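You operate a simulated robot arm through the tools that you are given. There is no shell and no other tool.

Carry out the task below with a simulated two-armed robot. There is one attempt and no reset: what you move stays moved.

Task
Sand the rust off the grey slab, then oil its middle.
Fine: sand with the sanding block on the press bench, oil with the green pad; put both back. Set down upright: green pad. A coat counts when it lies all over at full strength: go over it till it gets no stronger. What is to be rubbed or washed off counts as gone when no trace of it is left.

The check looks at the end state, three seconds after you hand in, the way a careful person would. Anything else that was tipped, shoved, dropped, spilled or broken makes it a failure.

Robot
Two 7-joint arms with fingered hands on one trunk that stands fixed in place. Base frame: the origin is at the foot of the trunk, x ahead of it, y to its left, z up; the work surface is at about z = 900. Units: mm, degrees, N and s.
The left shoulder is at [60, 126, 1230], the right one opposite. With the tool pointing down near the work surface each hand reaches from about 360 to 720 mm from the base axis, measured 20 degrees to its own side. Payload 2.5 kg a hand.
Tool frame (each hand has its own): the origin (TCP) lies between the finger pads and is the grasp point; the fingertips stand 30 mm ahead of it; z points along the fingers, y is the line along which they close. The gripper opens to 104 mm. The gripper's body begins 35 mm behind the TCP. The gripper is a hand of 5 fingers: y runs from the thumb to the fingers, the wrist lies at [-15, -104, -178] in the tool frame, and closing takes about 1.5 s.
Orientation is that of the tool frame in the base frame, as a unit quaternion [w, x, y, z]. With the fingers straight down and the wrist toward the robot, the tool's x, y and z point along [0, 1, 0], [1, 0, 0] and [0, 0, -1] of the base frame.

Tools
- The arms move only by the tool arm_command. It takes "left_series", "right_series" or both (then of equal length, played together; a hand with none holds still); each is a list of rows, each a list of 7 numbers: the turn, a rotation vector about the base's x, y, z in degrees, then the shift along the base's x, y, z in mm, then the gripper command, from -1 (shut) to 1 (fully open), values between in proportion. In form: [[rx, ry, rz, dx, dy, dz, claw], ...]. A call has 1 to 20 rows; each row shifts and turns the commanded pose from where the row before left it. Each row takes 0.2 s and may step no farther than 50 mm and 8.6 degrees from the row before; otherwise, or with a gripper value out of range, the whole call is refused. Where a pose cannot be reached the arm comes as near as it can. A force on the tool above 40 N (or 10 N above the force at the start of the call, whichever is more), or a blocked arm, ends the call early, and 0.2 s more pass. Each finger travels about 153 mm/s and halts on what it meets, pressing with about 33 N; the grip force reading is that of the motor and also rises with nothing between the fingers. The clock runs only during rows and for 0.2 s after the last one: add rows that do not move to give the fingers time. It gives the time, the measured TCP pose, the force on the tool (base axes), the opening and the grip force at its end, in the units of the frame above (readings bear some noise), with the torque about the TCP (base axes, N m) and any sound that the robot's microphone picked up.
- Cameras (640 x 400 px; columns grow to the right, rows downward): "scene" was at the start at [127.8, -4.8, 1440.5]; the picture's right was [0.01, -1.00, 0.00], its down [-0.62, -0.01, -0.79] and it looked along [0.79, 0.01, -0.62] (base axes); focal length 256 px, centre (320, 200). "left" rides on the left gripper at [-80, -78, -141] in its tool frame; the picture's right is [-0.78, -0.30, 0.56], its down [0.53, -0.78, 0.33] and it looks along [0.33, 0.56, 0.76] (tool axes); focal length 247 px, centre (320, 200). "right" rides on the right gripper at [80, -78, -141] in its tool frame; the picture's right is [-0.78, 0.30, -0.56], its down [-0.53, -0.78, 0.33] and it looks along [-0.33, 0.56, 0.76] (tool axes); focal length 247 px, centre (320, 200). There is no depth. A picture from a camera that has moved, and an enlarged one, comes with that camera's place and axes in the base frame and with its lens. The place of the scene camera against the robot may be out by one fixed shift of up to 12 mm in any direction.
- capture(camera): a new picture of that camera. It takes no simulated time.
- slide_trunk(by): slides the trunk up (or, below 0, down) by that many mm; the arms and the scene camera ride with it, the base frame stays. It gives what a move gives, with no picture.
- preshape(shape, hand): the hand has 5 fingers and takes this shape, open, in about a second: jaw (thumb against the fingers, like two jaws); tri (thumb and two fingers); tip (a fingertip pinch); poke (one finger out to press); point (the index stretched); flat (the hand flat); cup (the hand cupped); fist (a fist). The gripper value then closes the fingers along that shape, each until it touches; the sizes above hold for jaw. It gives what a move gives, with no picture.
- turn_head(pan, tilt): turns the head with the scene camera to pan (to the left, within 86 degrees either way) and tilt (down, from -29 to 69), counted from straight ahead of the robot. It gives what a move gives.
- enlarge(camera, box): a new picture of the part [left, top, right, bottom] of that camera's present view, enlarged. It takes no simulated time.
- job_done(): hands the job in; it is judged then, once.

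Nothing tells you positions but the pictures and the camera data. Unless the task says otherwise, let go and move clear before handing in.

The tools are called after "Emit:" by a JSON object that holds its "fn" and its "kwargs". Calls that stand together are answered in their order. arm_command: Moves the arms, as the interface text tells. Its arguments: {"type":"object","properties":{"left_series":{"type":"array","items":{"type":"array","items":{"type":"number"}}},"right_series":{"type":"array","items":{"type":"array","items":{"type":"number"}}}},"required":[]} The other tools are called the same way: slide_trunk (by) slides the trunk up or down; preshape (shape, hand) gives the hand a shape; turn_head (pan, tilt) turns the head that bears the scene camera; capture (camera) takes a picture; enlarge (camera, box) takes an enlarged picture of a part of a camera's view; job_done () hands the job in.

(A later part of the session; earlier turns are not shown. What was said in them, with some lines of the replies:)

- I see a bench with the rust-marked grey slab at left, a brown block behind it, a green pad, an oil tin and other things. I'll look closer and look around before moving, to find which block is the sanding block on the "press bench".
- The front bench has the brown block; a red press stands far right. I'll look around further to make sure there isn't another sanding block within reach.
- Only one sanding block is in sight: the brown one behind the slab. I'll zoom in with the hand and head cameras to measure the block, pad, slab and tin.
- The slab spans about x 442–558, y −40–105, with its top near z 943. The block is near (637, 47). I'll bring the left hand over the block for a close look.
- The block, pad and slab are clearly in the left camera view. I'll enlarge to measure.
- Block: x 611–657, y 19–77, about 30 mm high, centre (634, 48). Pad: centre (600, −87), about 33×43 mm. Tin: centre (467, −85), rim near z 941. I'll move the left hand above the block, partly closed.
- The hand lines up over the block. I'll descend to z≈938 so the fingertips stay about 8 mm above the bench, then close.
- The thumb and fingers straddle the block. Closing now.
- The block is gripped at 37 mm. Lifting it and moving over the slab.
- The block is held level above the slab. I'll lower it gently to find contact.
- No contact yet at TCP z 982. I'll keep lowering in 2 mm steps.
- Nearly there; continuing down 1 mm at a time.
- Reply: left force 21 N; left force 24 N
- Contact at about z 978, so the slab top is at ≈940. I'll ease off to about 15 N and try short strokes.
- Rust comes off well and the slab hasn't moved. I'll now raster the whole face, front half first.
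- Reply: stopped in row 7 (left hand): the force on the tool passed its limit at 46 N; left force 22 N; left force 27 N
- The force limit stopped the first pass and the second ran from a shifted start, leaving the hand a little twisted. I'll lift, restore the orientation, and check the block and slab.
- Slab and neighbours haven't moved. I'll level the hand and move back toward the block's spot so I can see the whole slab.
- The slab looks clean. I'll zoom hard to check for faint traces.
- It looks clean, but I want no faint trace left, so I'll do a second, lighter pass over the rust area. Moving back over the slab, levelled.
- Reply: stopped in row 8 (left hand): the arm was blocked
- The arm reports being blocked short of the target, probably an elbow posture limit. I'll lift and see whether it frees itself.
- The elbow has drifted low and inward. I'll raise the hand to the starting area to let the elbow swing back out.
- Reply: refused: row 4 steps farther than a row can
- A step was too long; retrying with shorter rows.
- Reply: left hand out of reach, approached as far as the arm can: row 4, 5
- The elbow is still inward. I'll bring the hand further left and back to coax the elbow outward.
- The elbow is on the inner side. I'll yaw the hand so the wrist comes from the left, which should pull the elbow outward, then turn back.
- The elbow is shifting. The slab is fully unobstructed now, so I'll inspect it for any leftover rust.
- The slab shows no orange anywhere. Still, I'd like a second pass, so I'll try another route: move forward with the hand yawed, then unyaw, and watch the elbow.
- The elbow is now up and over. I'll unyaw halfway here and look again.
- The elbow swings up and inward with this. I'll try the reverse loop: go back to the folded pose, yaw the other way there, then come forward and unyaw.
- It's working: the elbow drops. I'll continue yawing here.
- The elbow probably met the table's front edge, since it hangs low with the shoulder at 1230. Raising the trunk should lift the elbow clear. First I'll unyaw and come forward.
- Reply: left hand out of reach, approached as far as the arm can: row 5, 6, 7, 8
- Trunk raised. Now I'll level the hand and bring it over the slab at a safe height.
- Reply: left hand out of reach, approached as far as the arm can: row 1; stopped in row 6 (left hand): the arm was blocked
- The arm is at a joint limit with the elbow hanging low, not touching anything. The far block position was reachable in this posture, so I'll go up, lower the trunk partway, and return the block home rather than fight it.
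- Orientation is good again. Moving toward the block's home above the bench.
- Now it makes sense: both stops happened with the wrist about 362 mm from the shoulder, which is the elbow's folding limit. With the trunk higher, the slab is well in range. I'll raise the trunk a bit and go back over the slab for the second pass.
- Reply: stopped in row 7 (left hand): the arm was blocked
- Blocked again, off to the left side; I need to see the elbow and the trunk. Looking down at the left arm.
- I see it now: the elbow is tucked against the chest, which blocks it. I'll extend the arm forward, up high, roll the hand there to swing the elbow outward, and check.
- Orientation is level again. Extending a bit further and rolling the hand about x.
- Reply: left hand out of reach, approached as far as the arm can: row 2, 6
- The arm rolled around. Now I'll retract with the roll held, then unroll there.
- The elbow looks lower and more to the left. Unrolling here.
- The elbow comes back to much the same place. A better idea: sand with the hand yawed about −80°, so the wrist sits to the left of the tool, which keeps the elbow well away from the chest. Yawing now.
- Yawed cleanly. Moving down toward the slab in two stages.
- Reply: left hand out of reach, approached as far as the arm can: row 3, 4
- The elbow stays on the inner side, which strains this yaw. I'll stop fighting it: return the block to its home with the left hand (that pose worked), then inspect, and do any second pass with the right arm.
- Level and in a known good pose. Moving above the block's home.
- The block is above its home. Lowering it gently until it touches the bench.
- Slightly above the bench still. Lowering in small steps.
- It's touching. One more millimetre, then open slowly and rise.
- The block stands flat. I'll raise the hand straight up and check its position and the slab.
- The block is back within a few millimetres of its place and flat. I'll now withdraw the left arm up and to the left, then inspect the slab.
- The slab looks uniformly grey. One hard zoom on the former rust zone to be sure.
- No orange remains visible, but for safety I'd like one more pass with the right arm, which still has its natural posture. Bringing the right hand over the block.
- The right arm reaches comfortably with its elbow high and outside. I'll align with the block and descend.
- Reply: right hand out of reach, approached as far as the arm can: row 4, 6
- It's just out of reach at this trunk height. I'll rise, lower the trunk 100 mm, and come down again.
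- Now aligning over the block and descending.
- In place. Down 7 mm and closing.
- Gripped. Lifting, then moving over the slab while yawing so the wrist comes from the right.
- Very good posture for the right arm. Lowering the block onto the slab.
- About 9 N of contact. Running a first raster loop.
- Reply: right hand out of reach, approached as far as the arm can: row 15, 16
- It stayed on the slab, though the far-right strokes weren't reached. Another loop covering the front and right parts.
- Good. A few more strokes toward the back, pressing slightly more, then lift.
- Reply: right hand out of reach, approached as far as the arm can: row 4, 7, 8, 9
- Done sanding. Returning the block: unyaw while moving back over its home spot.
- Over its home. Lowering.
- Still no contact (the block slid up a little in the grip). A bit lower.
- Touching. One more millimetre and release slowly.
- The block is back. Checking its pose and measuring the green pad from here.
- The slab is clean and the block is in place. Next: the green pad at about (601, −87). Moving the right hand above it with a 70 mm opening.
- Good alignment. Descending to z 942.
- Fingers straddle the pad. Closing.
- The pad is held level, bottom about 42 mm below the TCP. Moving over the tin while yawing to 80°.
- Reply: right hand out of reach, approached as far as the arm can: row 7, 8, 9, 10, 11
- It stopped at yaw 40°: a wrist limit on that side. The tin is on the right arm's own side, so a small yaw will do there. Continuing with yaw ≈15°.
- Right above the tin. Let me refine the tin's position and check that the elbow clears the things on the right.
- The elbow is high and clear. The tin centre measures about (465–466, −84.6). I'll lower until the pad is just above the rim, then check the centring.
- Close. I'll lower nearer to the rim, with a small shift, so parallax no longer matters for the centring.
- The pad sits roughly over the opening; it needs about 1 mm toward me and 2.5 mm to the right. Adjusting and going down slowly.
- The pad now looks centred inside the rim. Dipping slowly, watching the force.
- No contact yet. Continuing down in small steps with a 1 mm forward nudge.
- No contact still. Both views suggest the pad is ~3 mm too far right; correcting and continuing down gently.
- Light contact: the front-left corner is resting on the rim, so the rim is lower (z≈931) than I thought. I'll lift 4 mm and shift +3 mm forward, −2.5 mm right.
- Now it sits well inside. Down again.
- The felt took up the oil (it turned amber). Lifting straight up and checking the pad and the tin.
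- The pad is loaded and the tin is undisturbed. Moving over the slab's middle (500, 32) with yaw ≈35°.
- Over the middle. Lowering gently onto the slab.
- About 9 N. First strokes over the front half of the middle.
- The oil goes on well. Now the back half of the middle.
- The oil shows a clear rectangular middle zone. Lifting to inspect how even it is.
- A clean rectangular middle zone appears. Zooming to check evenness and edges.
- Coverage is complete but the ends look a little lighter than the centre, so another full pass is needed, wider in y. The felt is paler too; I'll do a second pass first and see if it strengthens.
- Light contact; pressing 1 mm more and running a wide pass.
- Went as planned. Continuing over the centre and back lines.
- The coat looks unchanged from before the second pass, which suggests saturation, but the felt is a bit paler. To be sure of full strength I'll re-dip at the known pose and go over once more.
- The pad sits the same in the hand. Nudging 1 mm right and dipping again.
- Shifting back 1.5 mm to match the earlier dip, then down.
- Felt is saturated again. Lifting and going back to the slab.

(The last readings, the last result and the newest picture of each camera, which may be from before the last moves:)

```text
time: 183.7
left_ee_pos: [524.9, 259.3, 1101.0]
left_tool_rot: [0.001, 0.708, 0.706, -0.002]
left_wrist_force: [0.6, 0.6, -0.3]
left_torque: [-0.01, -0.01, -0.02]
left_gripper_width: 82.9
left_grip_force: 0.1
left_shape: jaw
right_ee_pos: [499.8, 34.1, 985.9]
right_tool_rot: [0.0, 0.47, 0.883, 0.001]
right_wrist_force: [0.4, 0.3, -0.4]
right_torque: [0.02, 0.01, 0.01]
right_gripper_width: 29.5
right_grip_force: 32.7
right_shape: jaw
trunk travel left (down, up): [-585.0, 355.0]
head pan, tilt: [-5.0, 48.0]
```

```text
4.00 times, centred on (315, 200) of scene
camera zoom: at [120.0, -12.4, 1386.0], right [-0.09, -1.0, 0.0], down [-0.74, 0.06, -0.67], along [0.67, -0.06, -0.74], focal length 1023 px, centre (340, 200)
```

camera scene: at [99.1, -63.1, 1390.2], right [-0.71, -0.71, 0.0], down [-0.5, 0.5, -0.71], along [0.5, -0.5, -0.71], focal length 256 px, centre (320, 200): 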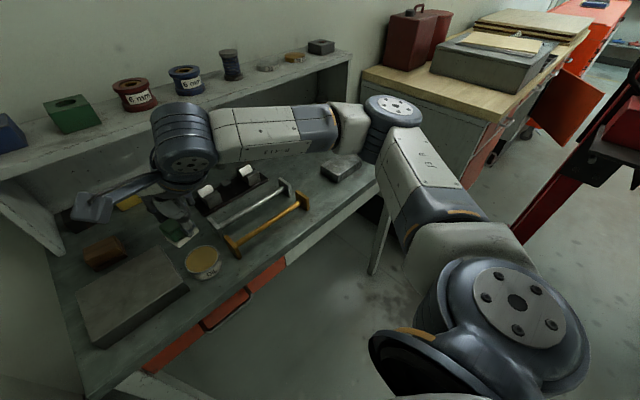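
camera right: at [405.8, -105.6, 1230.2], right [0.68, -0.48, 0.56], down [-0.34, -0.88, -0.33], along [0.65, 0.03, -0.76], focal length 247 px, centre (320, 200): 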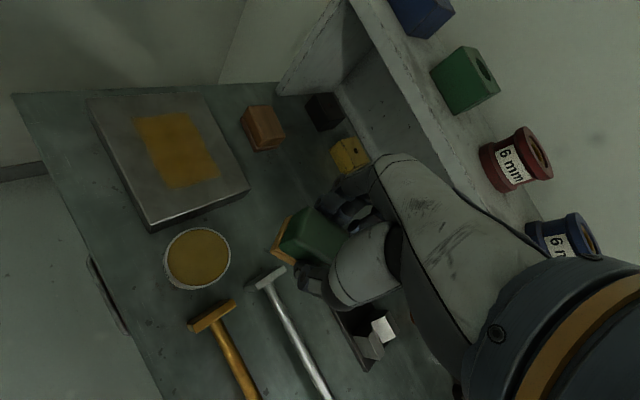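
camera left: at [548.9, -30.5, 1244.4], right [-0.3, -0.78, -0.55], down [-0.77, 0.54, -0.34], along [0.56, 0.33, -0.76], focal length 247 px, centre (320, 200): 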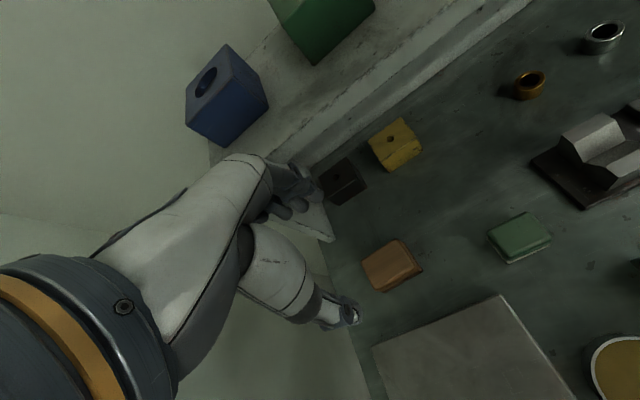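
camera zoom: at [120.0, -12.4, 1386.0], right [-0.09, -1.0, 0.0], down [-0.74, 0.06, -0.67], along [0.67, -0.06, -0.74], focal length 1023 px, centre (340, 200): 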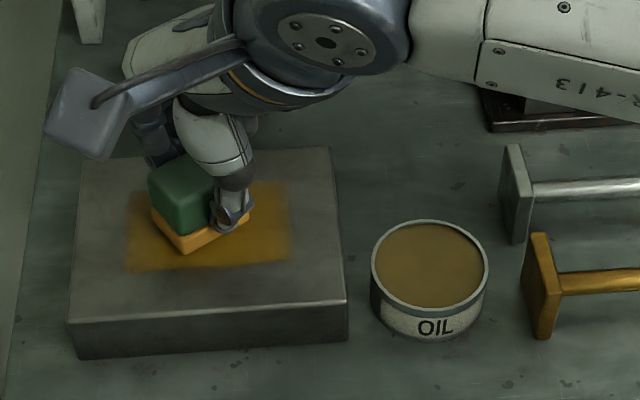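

Emit:
{"fn": "arm_command", "kwargs": {"right_series": [[0, 0, 0, 0, 0, -2, -1], [0, 0, 0, 0, 0, -2, -1], [0, 0, 0, 0, 0, -1, -1], [0, 0, 0, 0, 0, -1, -1], [0, 0, 0, 0, 0, 0, -1]]}}

```text
time: 184.9
left_ee_pos: [525.1, 257.6, 1102.2]
left_tool_rot: [0.001, 0.709, 0.706, -0.001]
left_wrist_force: [0.7, 0.7, -0.9]
left_torque: [-0.02, 0.02, 0.02]
left_gripper_width: 83.0
left_grip_force: 0.0
left_shape: jaw
right_ee_pos: [499.7, 33.6, 979.9]
right_tool_rot: [0.0, 0.47, 0.883, 0.002]
right_wrist_force: [-0.7, 0.3, 3.0]
right_torque: [0.02, -0.03, -0.03]
right_gripper_width: 30.1
right_grip_force: 32.4
right_shape: jaw
trunk travel left (down, up): [-585.0, 355.0]
head pan, tilt: [-5.0, 48.0]
```

Contact. Pressing a bit more and repeating the full pattern.

Emit:
{"fn": "arm_command", "kwargs": {"right_series": [[0, 0, 0, 0, 14, -1, -1], [0, 0, 0, 0, 14, -0.5, -1], [0, 0, 0, 0, 14, 0, -1], [0, 0, 0, -12, 0, 0, -1], [0, 0, 0, 0, -14, 0, -1], [0, 0, 0, 0, -14, 0, -1], [0, 0, 0, 0, -14, 0, -1], [0, 0, 0, 0, -14, 0, -1], [0, 0, 0, 0, -14, 0, -1], [0, 0, 0, 0, -14, 0, -1], [0, 0, 0, -12, 0, 0, -1], [0, 0, 0, 0, 14, 0, -1], [0, 0, 0, 0, 14, 0, -1], [0, 0, 0, 0, 14, 0, -1], [0, 0, 0, 0, 14, 0, -1], [0, 0, 0, 0, 14, 0, -1], [0, 0, 0, 0, 14, 0, -1]]}}

```text
time: 188.5
left_ee_pos: [523.3, 258.0, 1102.9]
left_tool_rot: [0.002, 0.708, 0.706, -0.001]
left_wrist_force: [0.1, 0.9, 0.5]
left_torque: [0.0, 0.02, 0.02]
left_gripper_width: 83.0
left_grip_force: 0.1
left_shape: jaw
right_ee_pos: [474.5, 76.3, 979.5]
right_tool_rot: [0.0, 0.469, 0.883, 0.002]
right_wrist_force: [-0.7, -5.1, 13.7]
right_torque: [-0.04, -0.14, -0.07]
right_gripper_width: 30.1
right_grip_force: 33.1
right_shape: jaw
trunk travel left (down, up): [-585.0, 355.0]
head pan, tilt: [-5.0, 48.0]
```

Emit:
{"fn": "arm_command", "kwargs": {"right_series": [[0, 0, 0, 12, 0, 0, -1], [0, 0, 0, 12, 0, 0, -1], [0, 0, 0, 0, -14, 0, -1], [0, 0, 0, 0, -14, 0, -1], [0, 0, 0, 0, -14, 0, -1], [0, 0, 0, 0, -14, 0, -1], [0, 0, 0, 0, -14, 0, -1], [0, 0, 0, 0, -14, 0, -1], [0, 0, 0, 12, 0, 0, -1], [0, 0, 0, 0, 14, 0, -1], [0, 0, 0, 0, 14, 0, -1], [0, 0, 0, 0, 14, 0, -1], [0, 0, 0, 0, 14, 0, -1], [0, 0, 0, 0, 14, 0, -1], [0, 0, 0, 0, 14, 0, -1], [0, 0, 0, 12, 0, 0, -1]]}}

```text
time: 191.9
left_ee_pos: [523.3, 258.5, 1102.1]
left_tool_rot: [0.003, 0.709, 0.705, -0.001]
left_wrist_force: [0.9, -0.3, 0.3]
left_torque: [-0.01, 0.02, 0.01]
left_gripper_width: 83.1
left_grip_force: 0.2
left_shape: jaw
right_ee_pos: [520.9, 79.2, 978.9]
right_tool_rot: [-0.001, 0.467, 0.884, 0.003]
right_wrist_force: [-6.9, 0.0, 20.7]
right_torque: [0.05, 0.11, 0.06]
right_gripper_width: 30.9
right_grip_force: 32.9
right_shape: jaw
trunk travel left (down, up): [-585.0, 355.0]
head pan, tilt: [-5.0, 48.0]
```

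Emit:
{"fn": "arm_command", "kwargs": {"right_series": [[0, 0, 0, 0, -14, 0, -1], [0, 0, 0, 0, -14, 0, -1], [0, 0, 0, 0, -14, 0, -1], [0, 0, 0, 0, -14, 0, -1], [0, 0, 0, 0, -14, 0, -1], [0, 0, 0, 0, -14, 0, -1], [0, 0, 0, -12, 0, 0, -1], [0, 0, 0, -12, 0, 0, -1], [0, 0, 0, 0, 0, 15, -1], [0, 0, 0, 0, -10, 40, -1], [0, 0, 0, 10, -20, 35, -1], [0, 0, 0, 15, -25, 20, -1], [0, 0, 0, 15, -25, 0, -1], [0, 0, 0, 0, 0, 0, -1]]}}

Emit:
{"fn": "enlarge", "kwargs": {"camera": "scene", "box": [266, 190, 326, 222]}}

Emit:
{"fn": "capture", "kwargs": {"camera": "right"}}

Emit:
{"fn": "enlarge", "kwargs": {"camera": "scene", "box": [230, 150, 400, 250]}}

```text
time: 194.9
left_ee_pos: [525.4, 257.7, 1101.8]
left_tool_rot: [0.002, 0.708, 0.706, -0.002]
left_wrist_force: [-0.3, 0.3, 0.7]
left_torque: [-0.01, 0.02, 0.01]
left_gripper_width: 83.2
left_grip_force: 0.0
left_shape: jaw
right_ee_pos: [538.6, -89.1, 1088.7]
right_tool_rot: [0.0, 0.469, 0.883, 0.0]
right_wrist_force: [0.0, -0.6, 0.3]
right_torque: [-0.01, 0.04, 0.01]
right_gripper_width: 30.2
right_grip_force: 32.7
right_shape: jaw
trunk travel left (down, up): [-585.0, 355.0]
head pan, tilt: [-5.0, 48.0]
```

```text
10.67 times, centred on (296, 206) of scene
camera zoom: at [120.0, -12.4, 1386.0], right [-0.09, -1.0, 0.0], down [-0.74, 0.06, -0.67], along [0.67, -0.06, -0.74], focal length 2728 px, centre (576, 136)
```

zoom: 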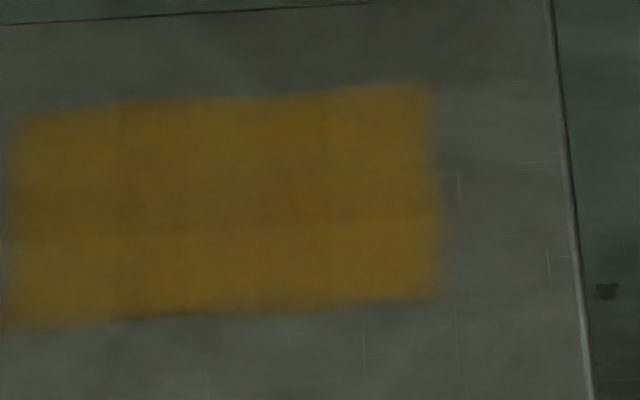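

```text
taken
camera right: at [430.7, -65.4, 1230.3], right [0.68, -0.48, 0.56], down [-0.34, -0.88, -0.33], along [0.65, 0.03, -0.76], focal length 247 px, centre (320, 200)
```

right: 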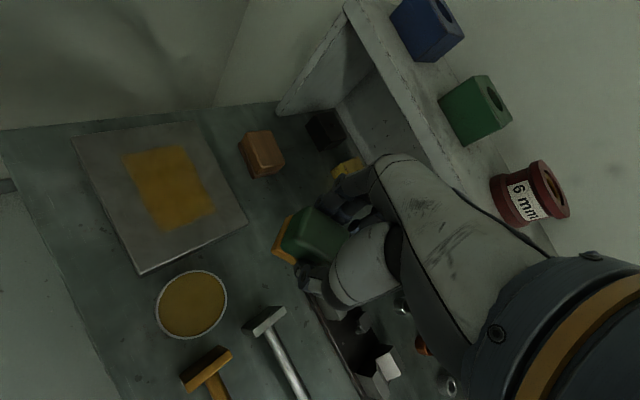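

```text
3.76 times, centred on (315, 200) of scene
camera zoom: at [120.0, -12.4, 1386.0], right [-0.09, -1.0, 0.0], down [-0.74, 0.06, -0.67], along [0.67, -0.06, -0.74], focal length 963 px, centre (339, 200)
```

zoom: 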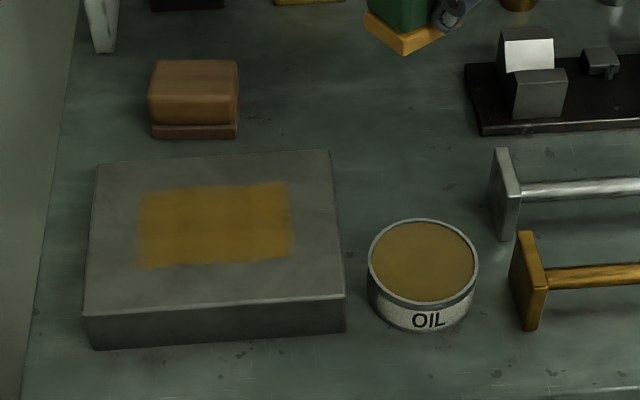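

No change in the coat: it's at full strength and even. Now returning the pad to its spot at (602, −88), unyawing on the way.

Emit:
{"fn": "arm_command", "kwargs": {"right_series": [[0, 0, -6.8, 12, 0, -5, -1], [0, 0, -6.8, 13, 0, -5, -1], [0, 0, -6.8, 13, 0, -10, -1], [0, 0, -6.8, 13, 0, -15, -1], [0, 0, -6.8, 13, 1, -15, -1], [0, 0, 0, 0, 0, -20, -1], [0, 0, 0, 0, 0, 0, -1]]}}

Emit:
{"fn": "capture", "kwargs": {"camera": "right"}}

Emit:
{"fn": "enlarge", "kwargs": {"camera": "scene", "box": [270, 120, 400, 220]}}

```text
time: 196.5
left_ee_pos: [526.0, 258.8, 1100.8]
left_tool_rot: [0.002, 0.708, 0.706, -0.002]
left_wrist_force: [-0.8, 0.0, -0.1]
left_torque: [0.0, 0.0, -0.01]
left_gripper_width: 82.7
left_grip_force: 0.1
left_shape: jaw
right_ee_pos: [604.3, -88.2, 1017.3]
right_tool_rot: [0.0, 0.708, 0.706, -0.001]
right_wrist_force: [0.1, 0.1, -1.5]
right_torque: [-0.03, 0.01, -0.01]
right_gripper_width: 30.3
right_grip_force: 32.5
right_shape: jaw
trunk travel left (down, up): [-585.0, 355.0]
head pan, tilt: [-5.0, 48.0]
```

```text
taken
camera right: at [527.7, -7.4, 1159.2], right [0.3, -0.78, 0.56], down [-0.78, -0.53, -0.33], along [0.56, -0.33, -0.76], focal length 247 px, centre (320, 200)
```

right: 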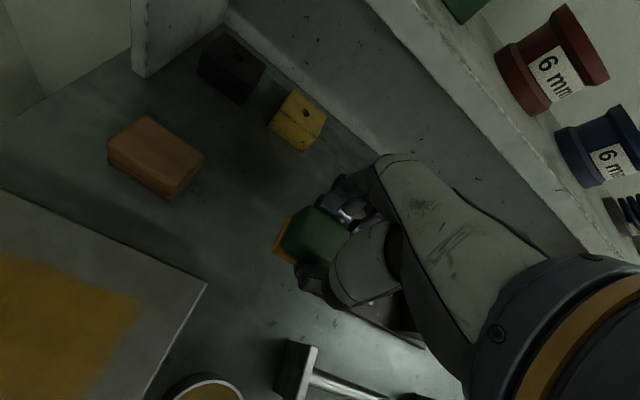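

```text
4.00 times, centred on (335, 170) of scene
camera zoom: at [120.1, -12.5, 1386.0], right [-0.09, -1.0, 0.0], down [-0.74, 0.06, -0.67], along [0.67, -0.06, -0.74], focal length 1023 px, centre (260, 320)
```

zoom: 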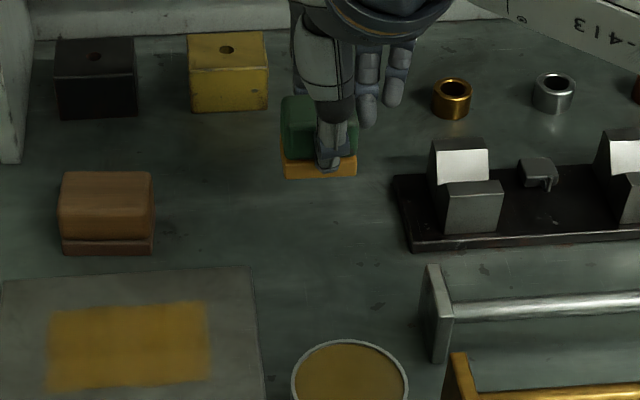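

Aligned. Lowering to the bench.

Emit:
{"fn": "arm_command", "kwargs": {"right_series": [[0, 0, 0, -2, 0, -35, -1], [0, 0, 0, 0, 0, -25, -1], [0, 0, 0, 0, 0, -10, -1], [0, 0, 0, 0, 0, -3, -1], [0, 0, 0, 0, 0, 0, -1]]}}

Emit:
{"fn": "arm_command", "kwargs": {"right_series": [[0, 0, 0, 0, 0, -1, -1], [0, 0, 0, 0, 0, -1, -1], [0, 0, 0, 0, 0, -1, -1], [0, 0, 0, 0, 0, 0, -1]]}}

```text
time: 197.7
left_ee_pos: [524.5, 258.2, 1101.8]
left_tool_rot: [0.003, 0.709, 0.706, -0.002]
left_wrist_force: [0.1, 0.6, -0.9]
left_torque: [-0.04, 0.04, -0.02]
left_gripper_width: 83.0
left_grip_force: 0.1
left_shape: jaw
right_ee_pos: [600.9, -86.6, 944.5]
right_tool_rot: [0.0, 0.707, 0.707, 0.001]
right_wrist_force: [-0.4, -0.5, -0.8]
right_torque: [-0.01, 0.0, 0.02]
right_gripper_width: 30.2
right_grip_force: 32.8
right_shape: jaw
trunk travel left (down, up): [-585.0, 355.0]
head pan, tilt: [-5.0, 48.0]
```

```text
time: 198.7
left_ee_pos: [525.1, 259.1, 1101.5]
left_tool_rot: [0.002, 0.708, 0.706, -0.002]
left_wrist_force: [0.2, -0.1, -0.2]
left_torque: [0.03, -0.04, 0.0]
left_gripper_width: 83.2
left_grip_force: 0.1
left_shape: jaw
right_ee_pos: [601.9, -86.7, 942.6]
right_tool_rot: [0.0, 0.707, 0.707, 0.0]
right_wrist_force: [0.3, -0.2, -1.0]
right_torque: [-0.03, 0.01, 0.0]
right_gripper_width: 30.6
right_grip_force: 32.6
right_shape: jaw
trunk travel left (down, up): [-585.0, 355.0]
head pan, tilt: [-5.0, 48.0]
```

Emit:
{"fn": "arm_command", "kwargs": {"right_series": [[0, 0, 0, 0, 0, -1, -1], [0, 0, 0, 0, 0, -1, -1], [0, 0, 0, 0, 0, 0, -1]]}}

Emit:
{"fn": "arm_command", "kwargs": {"right_series": [[0, 0, 0, 0, 0, -1, -1], [0, 0, 0, 0, 0, 0, -1]]}}

```text
time: 199.5
left_ee_pos: [524.0, 258.8, 1101.6]
left_tool_rot: [0.002, 0.708, 0.706, -0.001]
left_wrist_force: [-0.1, -0.8, -1.0]
left_torque: [0.02, -0.02, 0.05]
left_gripper_width: 83.0
left_grip_force: 0.0
left_shape: jaw
right_ee_pos: [602.2, -86.9, 939.6]
right_tool_rot: [0.001, 0.708, 0.707, 0.001]
right_wrist_force: [0.3, -0.5, 3.2]
right_torque: [-0.03, -0.11, -0.01]
right_gripper_width: 30.4
right_grip_force: 32.8
right_shape: jaw
trunk travel left (down, up): [-585.0, 355.0]
head pan, tilt: [-5.0, 48.0]
```

```text
time: 200.1
left_ee_pos: [525.2, 258.7, 1102.3]
left_tool_rot: [0.002, 0.709, 0.705, -0.002]
left_wrist_force: [0.0, 0.7, -0.5]
left_torque: [-0.01, -0.04, 0.02]
left_gripper_width: 83.1
left_grip_force: 0.1
left_shape: jaw
right_ee_pos: [601.0, -86.5, 940.9]
right_tool_rot: [0.0, 0.707, 0.707, 0.001]
right_wrist_force: [-1.2, 0.7, 5.1]
right_torque: [0.01, -0.13, 0.04]
right_gripper_width: 30.2
right_grip_force: 33.1
right_shape: jaw
trunk travel left (down, up): [-585.0, 355.0]
head pan, tilt: [-5.0, 48.0]
```

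The pad is on the bench. Opening slowly and lifting straight up.

Emit:
{"fn": "arm_command", "kwargs": {"right_series": [[0, 0, 0, 0, 0, 0, -0.6], [0, 0, 0, 0, 0, 0, -0.4], [0, 0, 0, 0, 0, 0, -0.2], [0, 0, 0, 0, 0, 0, 0.0], [0, 0, 0, 0, 0, 0, 0.2], [0, 0, 0, 0, 0, 0, 0.4], [0, 0, 0, 0, 0, 0, 0.4], [0, 0, 0, 0, 0, 0, 0.4]]}}

Emit:
{"fn": "capture", "kwargs": {"camera": "right"}}

```text
time: 201.9
left_ee_pos: [524.9, 258.8, 1102.2]
left_tool_rot: [0.001, 0.709, 0.706, -0.002]
left_wrist_force: [-0.1, -0.3, 0.0]
left_torque: [-0.01, 0.03, -0.01]
left_gripper_width: 83.3
left_grip_force: 0.1
left_shape: jaw
right_ee_pos: [601.2, -86.8, 939.0]
right_tool_rot: [0.0, 0.707, 0.708, 0.002]
right_wrist_force: [0.8, -0.8, 0.1]
right_torque: [0.02, 0.01, 0.01]
right_gripper_width: 72.6
right_grip_force: 0.1
right_shape: jaw
trunk travel left (down, up): [-585.0, 355.0]
head pan, tilt: [-5.0, 48.0]
```

```text
taken
camera right: at [524.9, -7.1, 1080.4], right [0.3, -0.78, 0.56], down [-0.78, -0.53, -0.33], along [0.56, -0.33, -0.76], focal length 247 px, centre (320, 200)
```

right: 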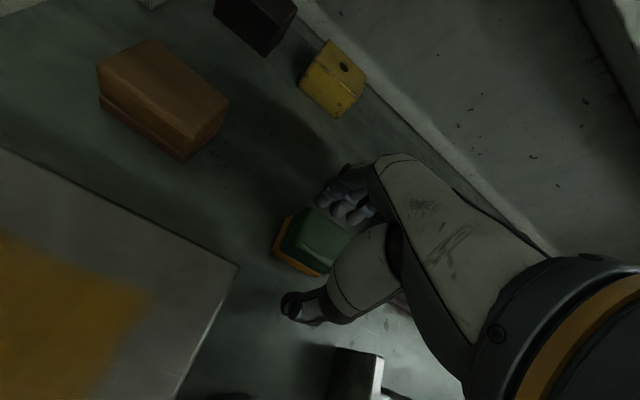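

The pad stands upright and free. Lifting straight up, then moving the right hand clear to its own side.

Emit:
{"fn": "arm_command", "kwargs": {"right_series": [[0, 0, 0, 0, 0, 25, 0.4], [0, 0, 0, 0, 0, 40, 0.4], [0, 0, 0, 0, 0, 45, 0.4], [0, 0, 0, 0, 0, 45, 0.4], [0, 0, 0, -5, -10, 45, 0.4], [0, 0, 0, -15, -30, 30, 0.4], [0, 0, 0, -25, -30, 20, 0.4], [0, 0, 0, -25, -30, 10, 0.4], [0, 0, 0, -25, -30, 0, 0.4], [0, 0, 0, 0, 0, 0, 0.4]]}}

Emit:
{"fn": "turn_head", "kwargs": {"pan": 0, "tilt": 45}}

Emit:
{"fn": "capture", "kwargs": {"camera": "scene"}}

Emit:
{"fn": "enlarge", "kwargs": {"camera": "scene", "box": [240, 110, 440, 250]}}

Emit:
{"fn": "capture", "kwargs": {"camera": "right"}}

```text
time: 204.1
left_ee_pos: [525.7, 259.0, 1100.5]
left_tool_rot: [0.002, 0.709, 0.705, -0.002]
left_wrist_force: [-0.6, -0.2, -0.1]
left_torque: [0.03, -0.01, -0.01]
left_gripper_width: 82.9
left_grip_force: 0.1
left_shape: jaw
right_ee_pos: [507.9, -216.2, 1197.9]
right_tool_rot: [0.0, 0.706, 0.708, 0.0]
right_wrist_force: [-0.2, 0.5, -0.1]
right_torque: [-0.01, -0.02, -0.01]
right_gripper_width: 72.8
right_grip_force: 0.0
right_shape: jaw
trunk travel left (down, up): [-585.0, 355.0]
head pan, tilt: [-5.0, 48.0]
```

```text
time: 204.8
left_ee_pos: [524.7, 258.1, 1101.2]
left_tool_rot: [0.002, 0.709, 0.706, -0.002]
left_wrist_force: [-0.3, 0.0, 0.4]
left_torque: [0.0, 0.01, 0.03]
left_gripper_width: 83.0
left_grip_force: 0.1
left_shape: jaw
right_ee_pos: [508.1, -215.8, 1197.9]
right_tool_rot: [0.0, 0.707, 0.708, 0.0]
right_wrist_force: [-0.4, 0.0, 0.0]
right_torque: [-0.01, -0.02, 0.01]
right_gripper_width: 72.8
right_grip_force: 0.0
right_shape: jaw
trunk travel left (down, up): [-585.0, 355.0]
head pan, tilt: [0.0, 45.0]
```

```text
taken
camera scene: at [122.8, -5.6, 1390.2], right [0.0, -1.0, 0.0], down [-0.71, 0.0, -0.71], along [0.71, 0.0, -0.71], focal length 256 px, centre (320, 200)
```

scene: 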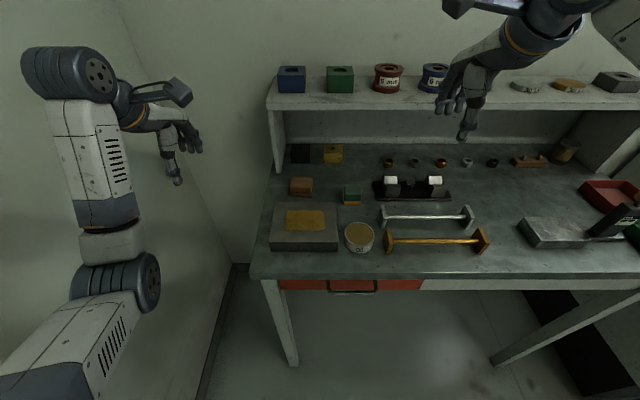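

```text
2.86 times, centred on (340, 180) of scene
camera zoom: at [122.8, -5.6, 1390.2], right [0.0, -1.0, 0.0], down [-0.71, 0.0, -0.71], along [0.71, 0.0, -0.71], focal length 731 px, centre (263, 257)
```

zoom: 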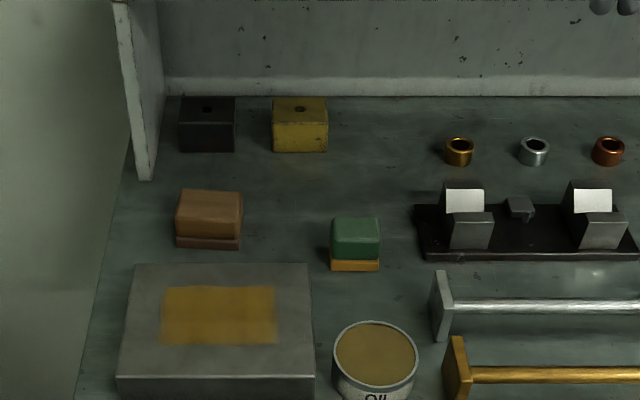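

```text
taken
camera right: at [431.7, -135.8, 1339.2], right [0.3, -0.78, 0.56], down [-0.78, -0.53, -0.33], along [0.56, -0.33, -0.76], focal length 247 px, centre (320, 200)
```

right: 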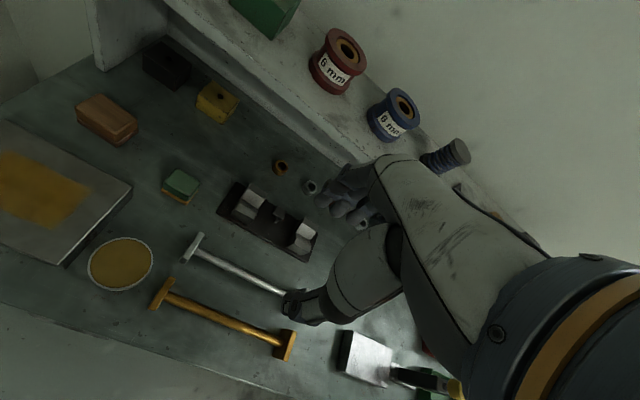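

Everything is in place: the slab is oiled in its middle, the block and pad are back, the pad is upright, and nothing else has moved. One last close look before handing in.

Emit:
{"fn": "enlarge", "kwargs": {"camera": "scene", "box": [262, 195, 382, 262]}}

Emit:
{"fn": "enlarge", "kwargs": {"camera": "right", "box": [60, 70, 240, 220]}}

```text
5.33 times, centred on (322, 228) of scene
camera zoom: at [122.8, -5.6, 1390.2], right [0.0, -1.0, 0.0], down [-0.71, 0.0, -0.71], along [0.71, 0.0, -0.71], focal length 1364 px, centre (309, 48)
```

zoom: 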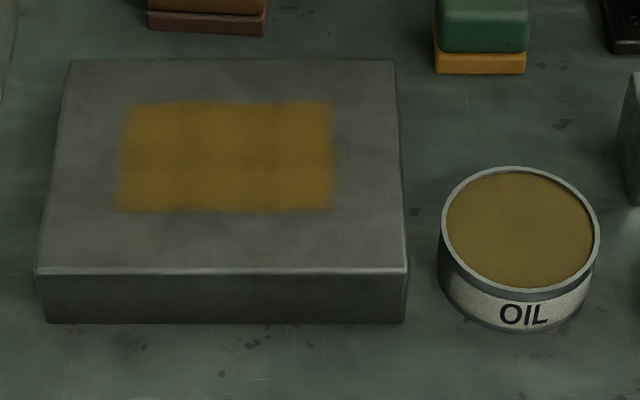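

```text
2.67 times, centred on (150, 145) of right
camera zoom: at [431.7, -135.8, 1339.2], right [0.3, -0.78, 0.56], down [-0.78, -0.53, -0.33], along [0.56, -0.33, -0.76], focal length 659 px, centre (773, 347)
```

zoom: 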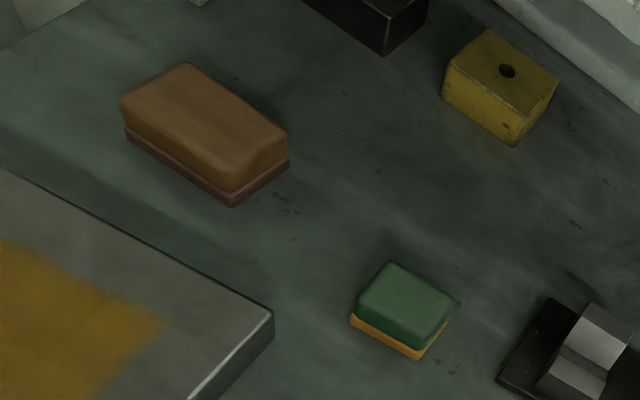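

The slab is free of rust and evenly oiled in the middle. The block and pad are back and upright, the tin is undisturbed, and both hands are empty and clear. Handing in.

Emit:
{"fn": "job_done", "kwargs": {}}

```text
The job is handed in.
```

The rust is off the grey slab and its middle is oiled. I've handed the job in, but no result has come back yet.

- **Sanding:** I sanded the slab in two passes, the first with the left arm and the second with the right. No rust shows even in close-up views. The left arm hit a force limit and then a joint limit partway through, which is why I switched arms.
- **Oiling:** I oiled the middle with the green pad in three passes, dipping it again before the last. The coat stopped getting stronger after the first pass. It covers a clean rectangle in the centre of the slab.
- **Putting back:** The sanding block is within about 8 mm of where it started, turned by about 4 degrees. The green pad is upright on its own spot, with its felt now stained with oil. While centring the pad over the oil tin, one corner rested lightly on the rim, but the tin did not move.

In the last views nothing else had moved, and both hands were empty and clear of the bench.
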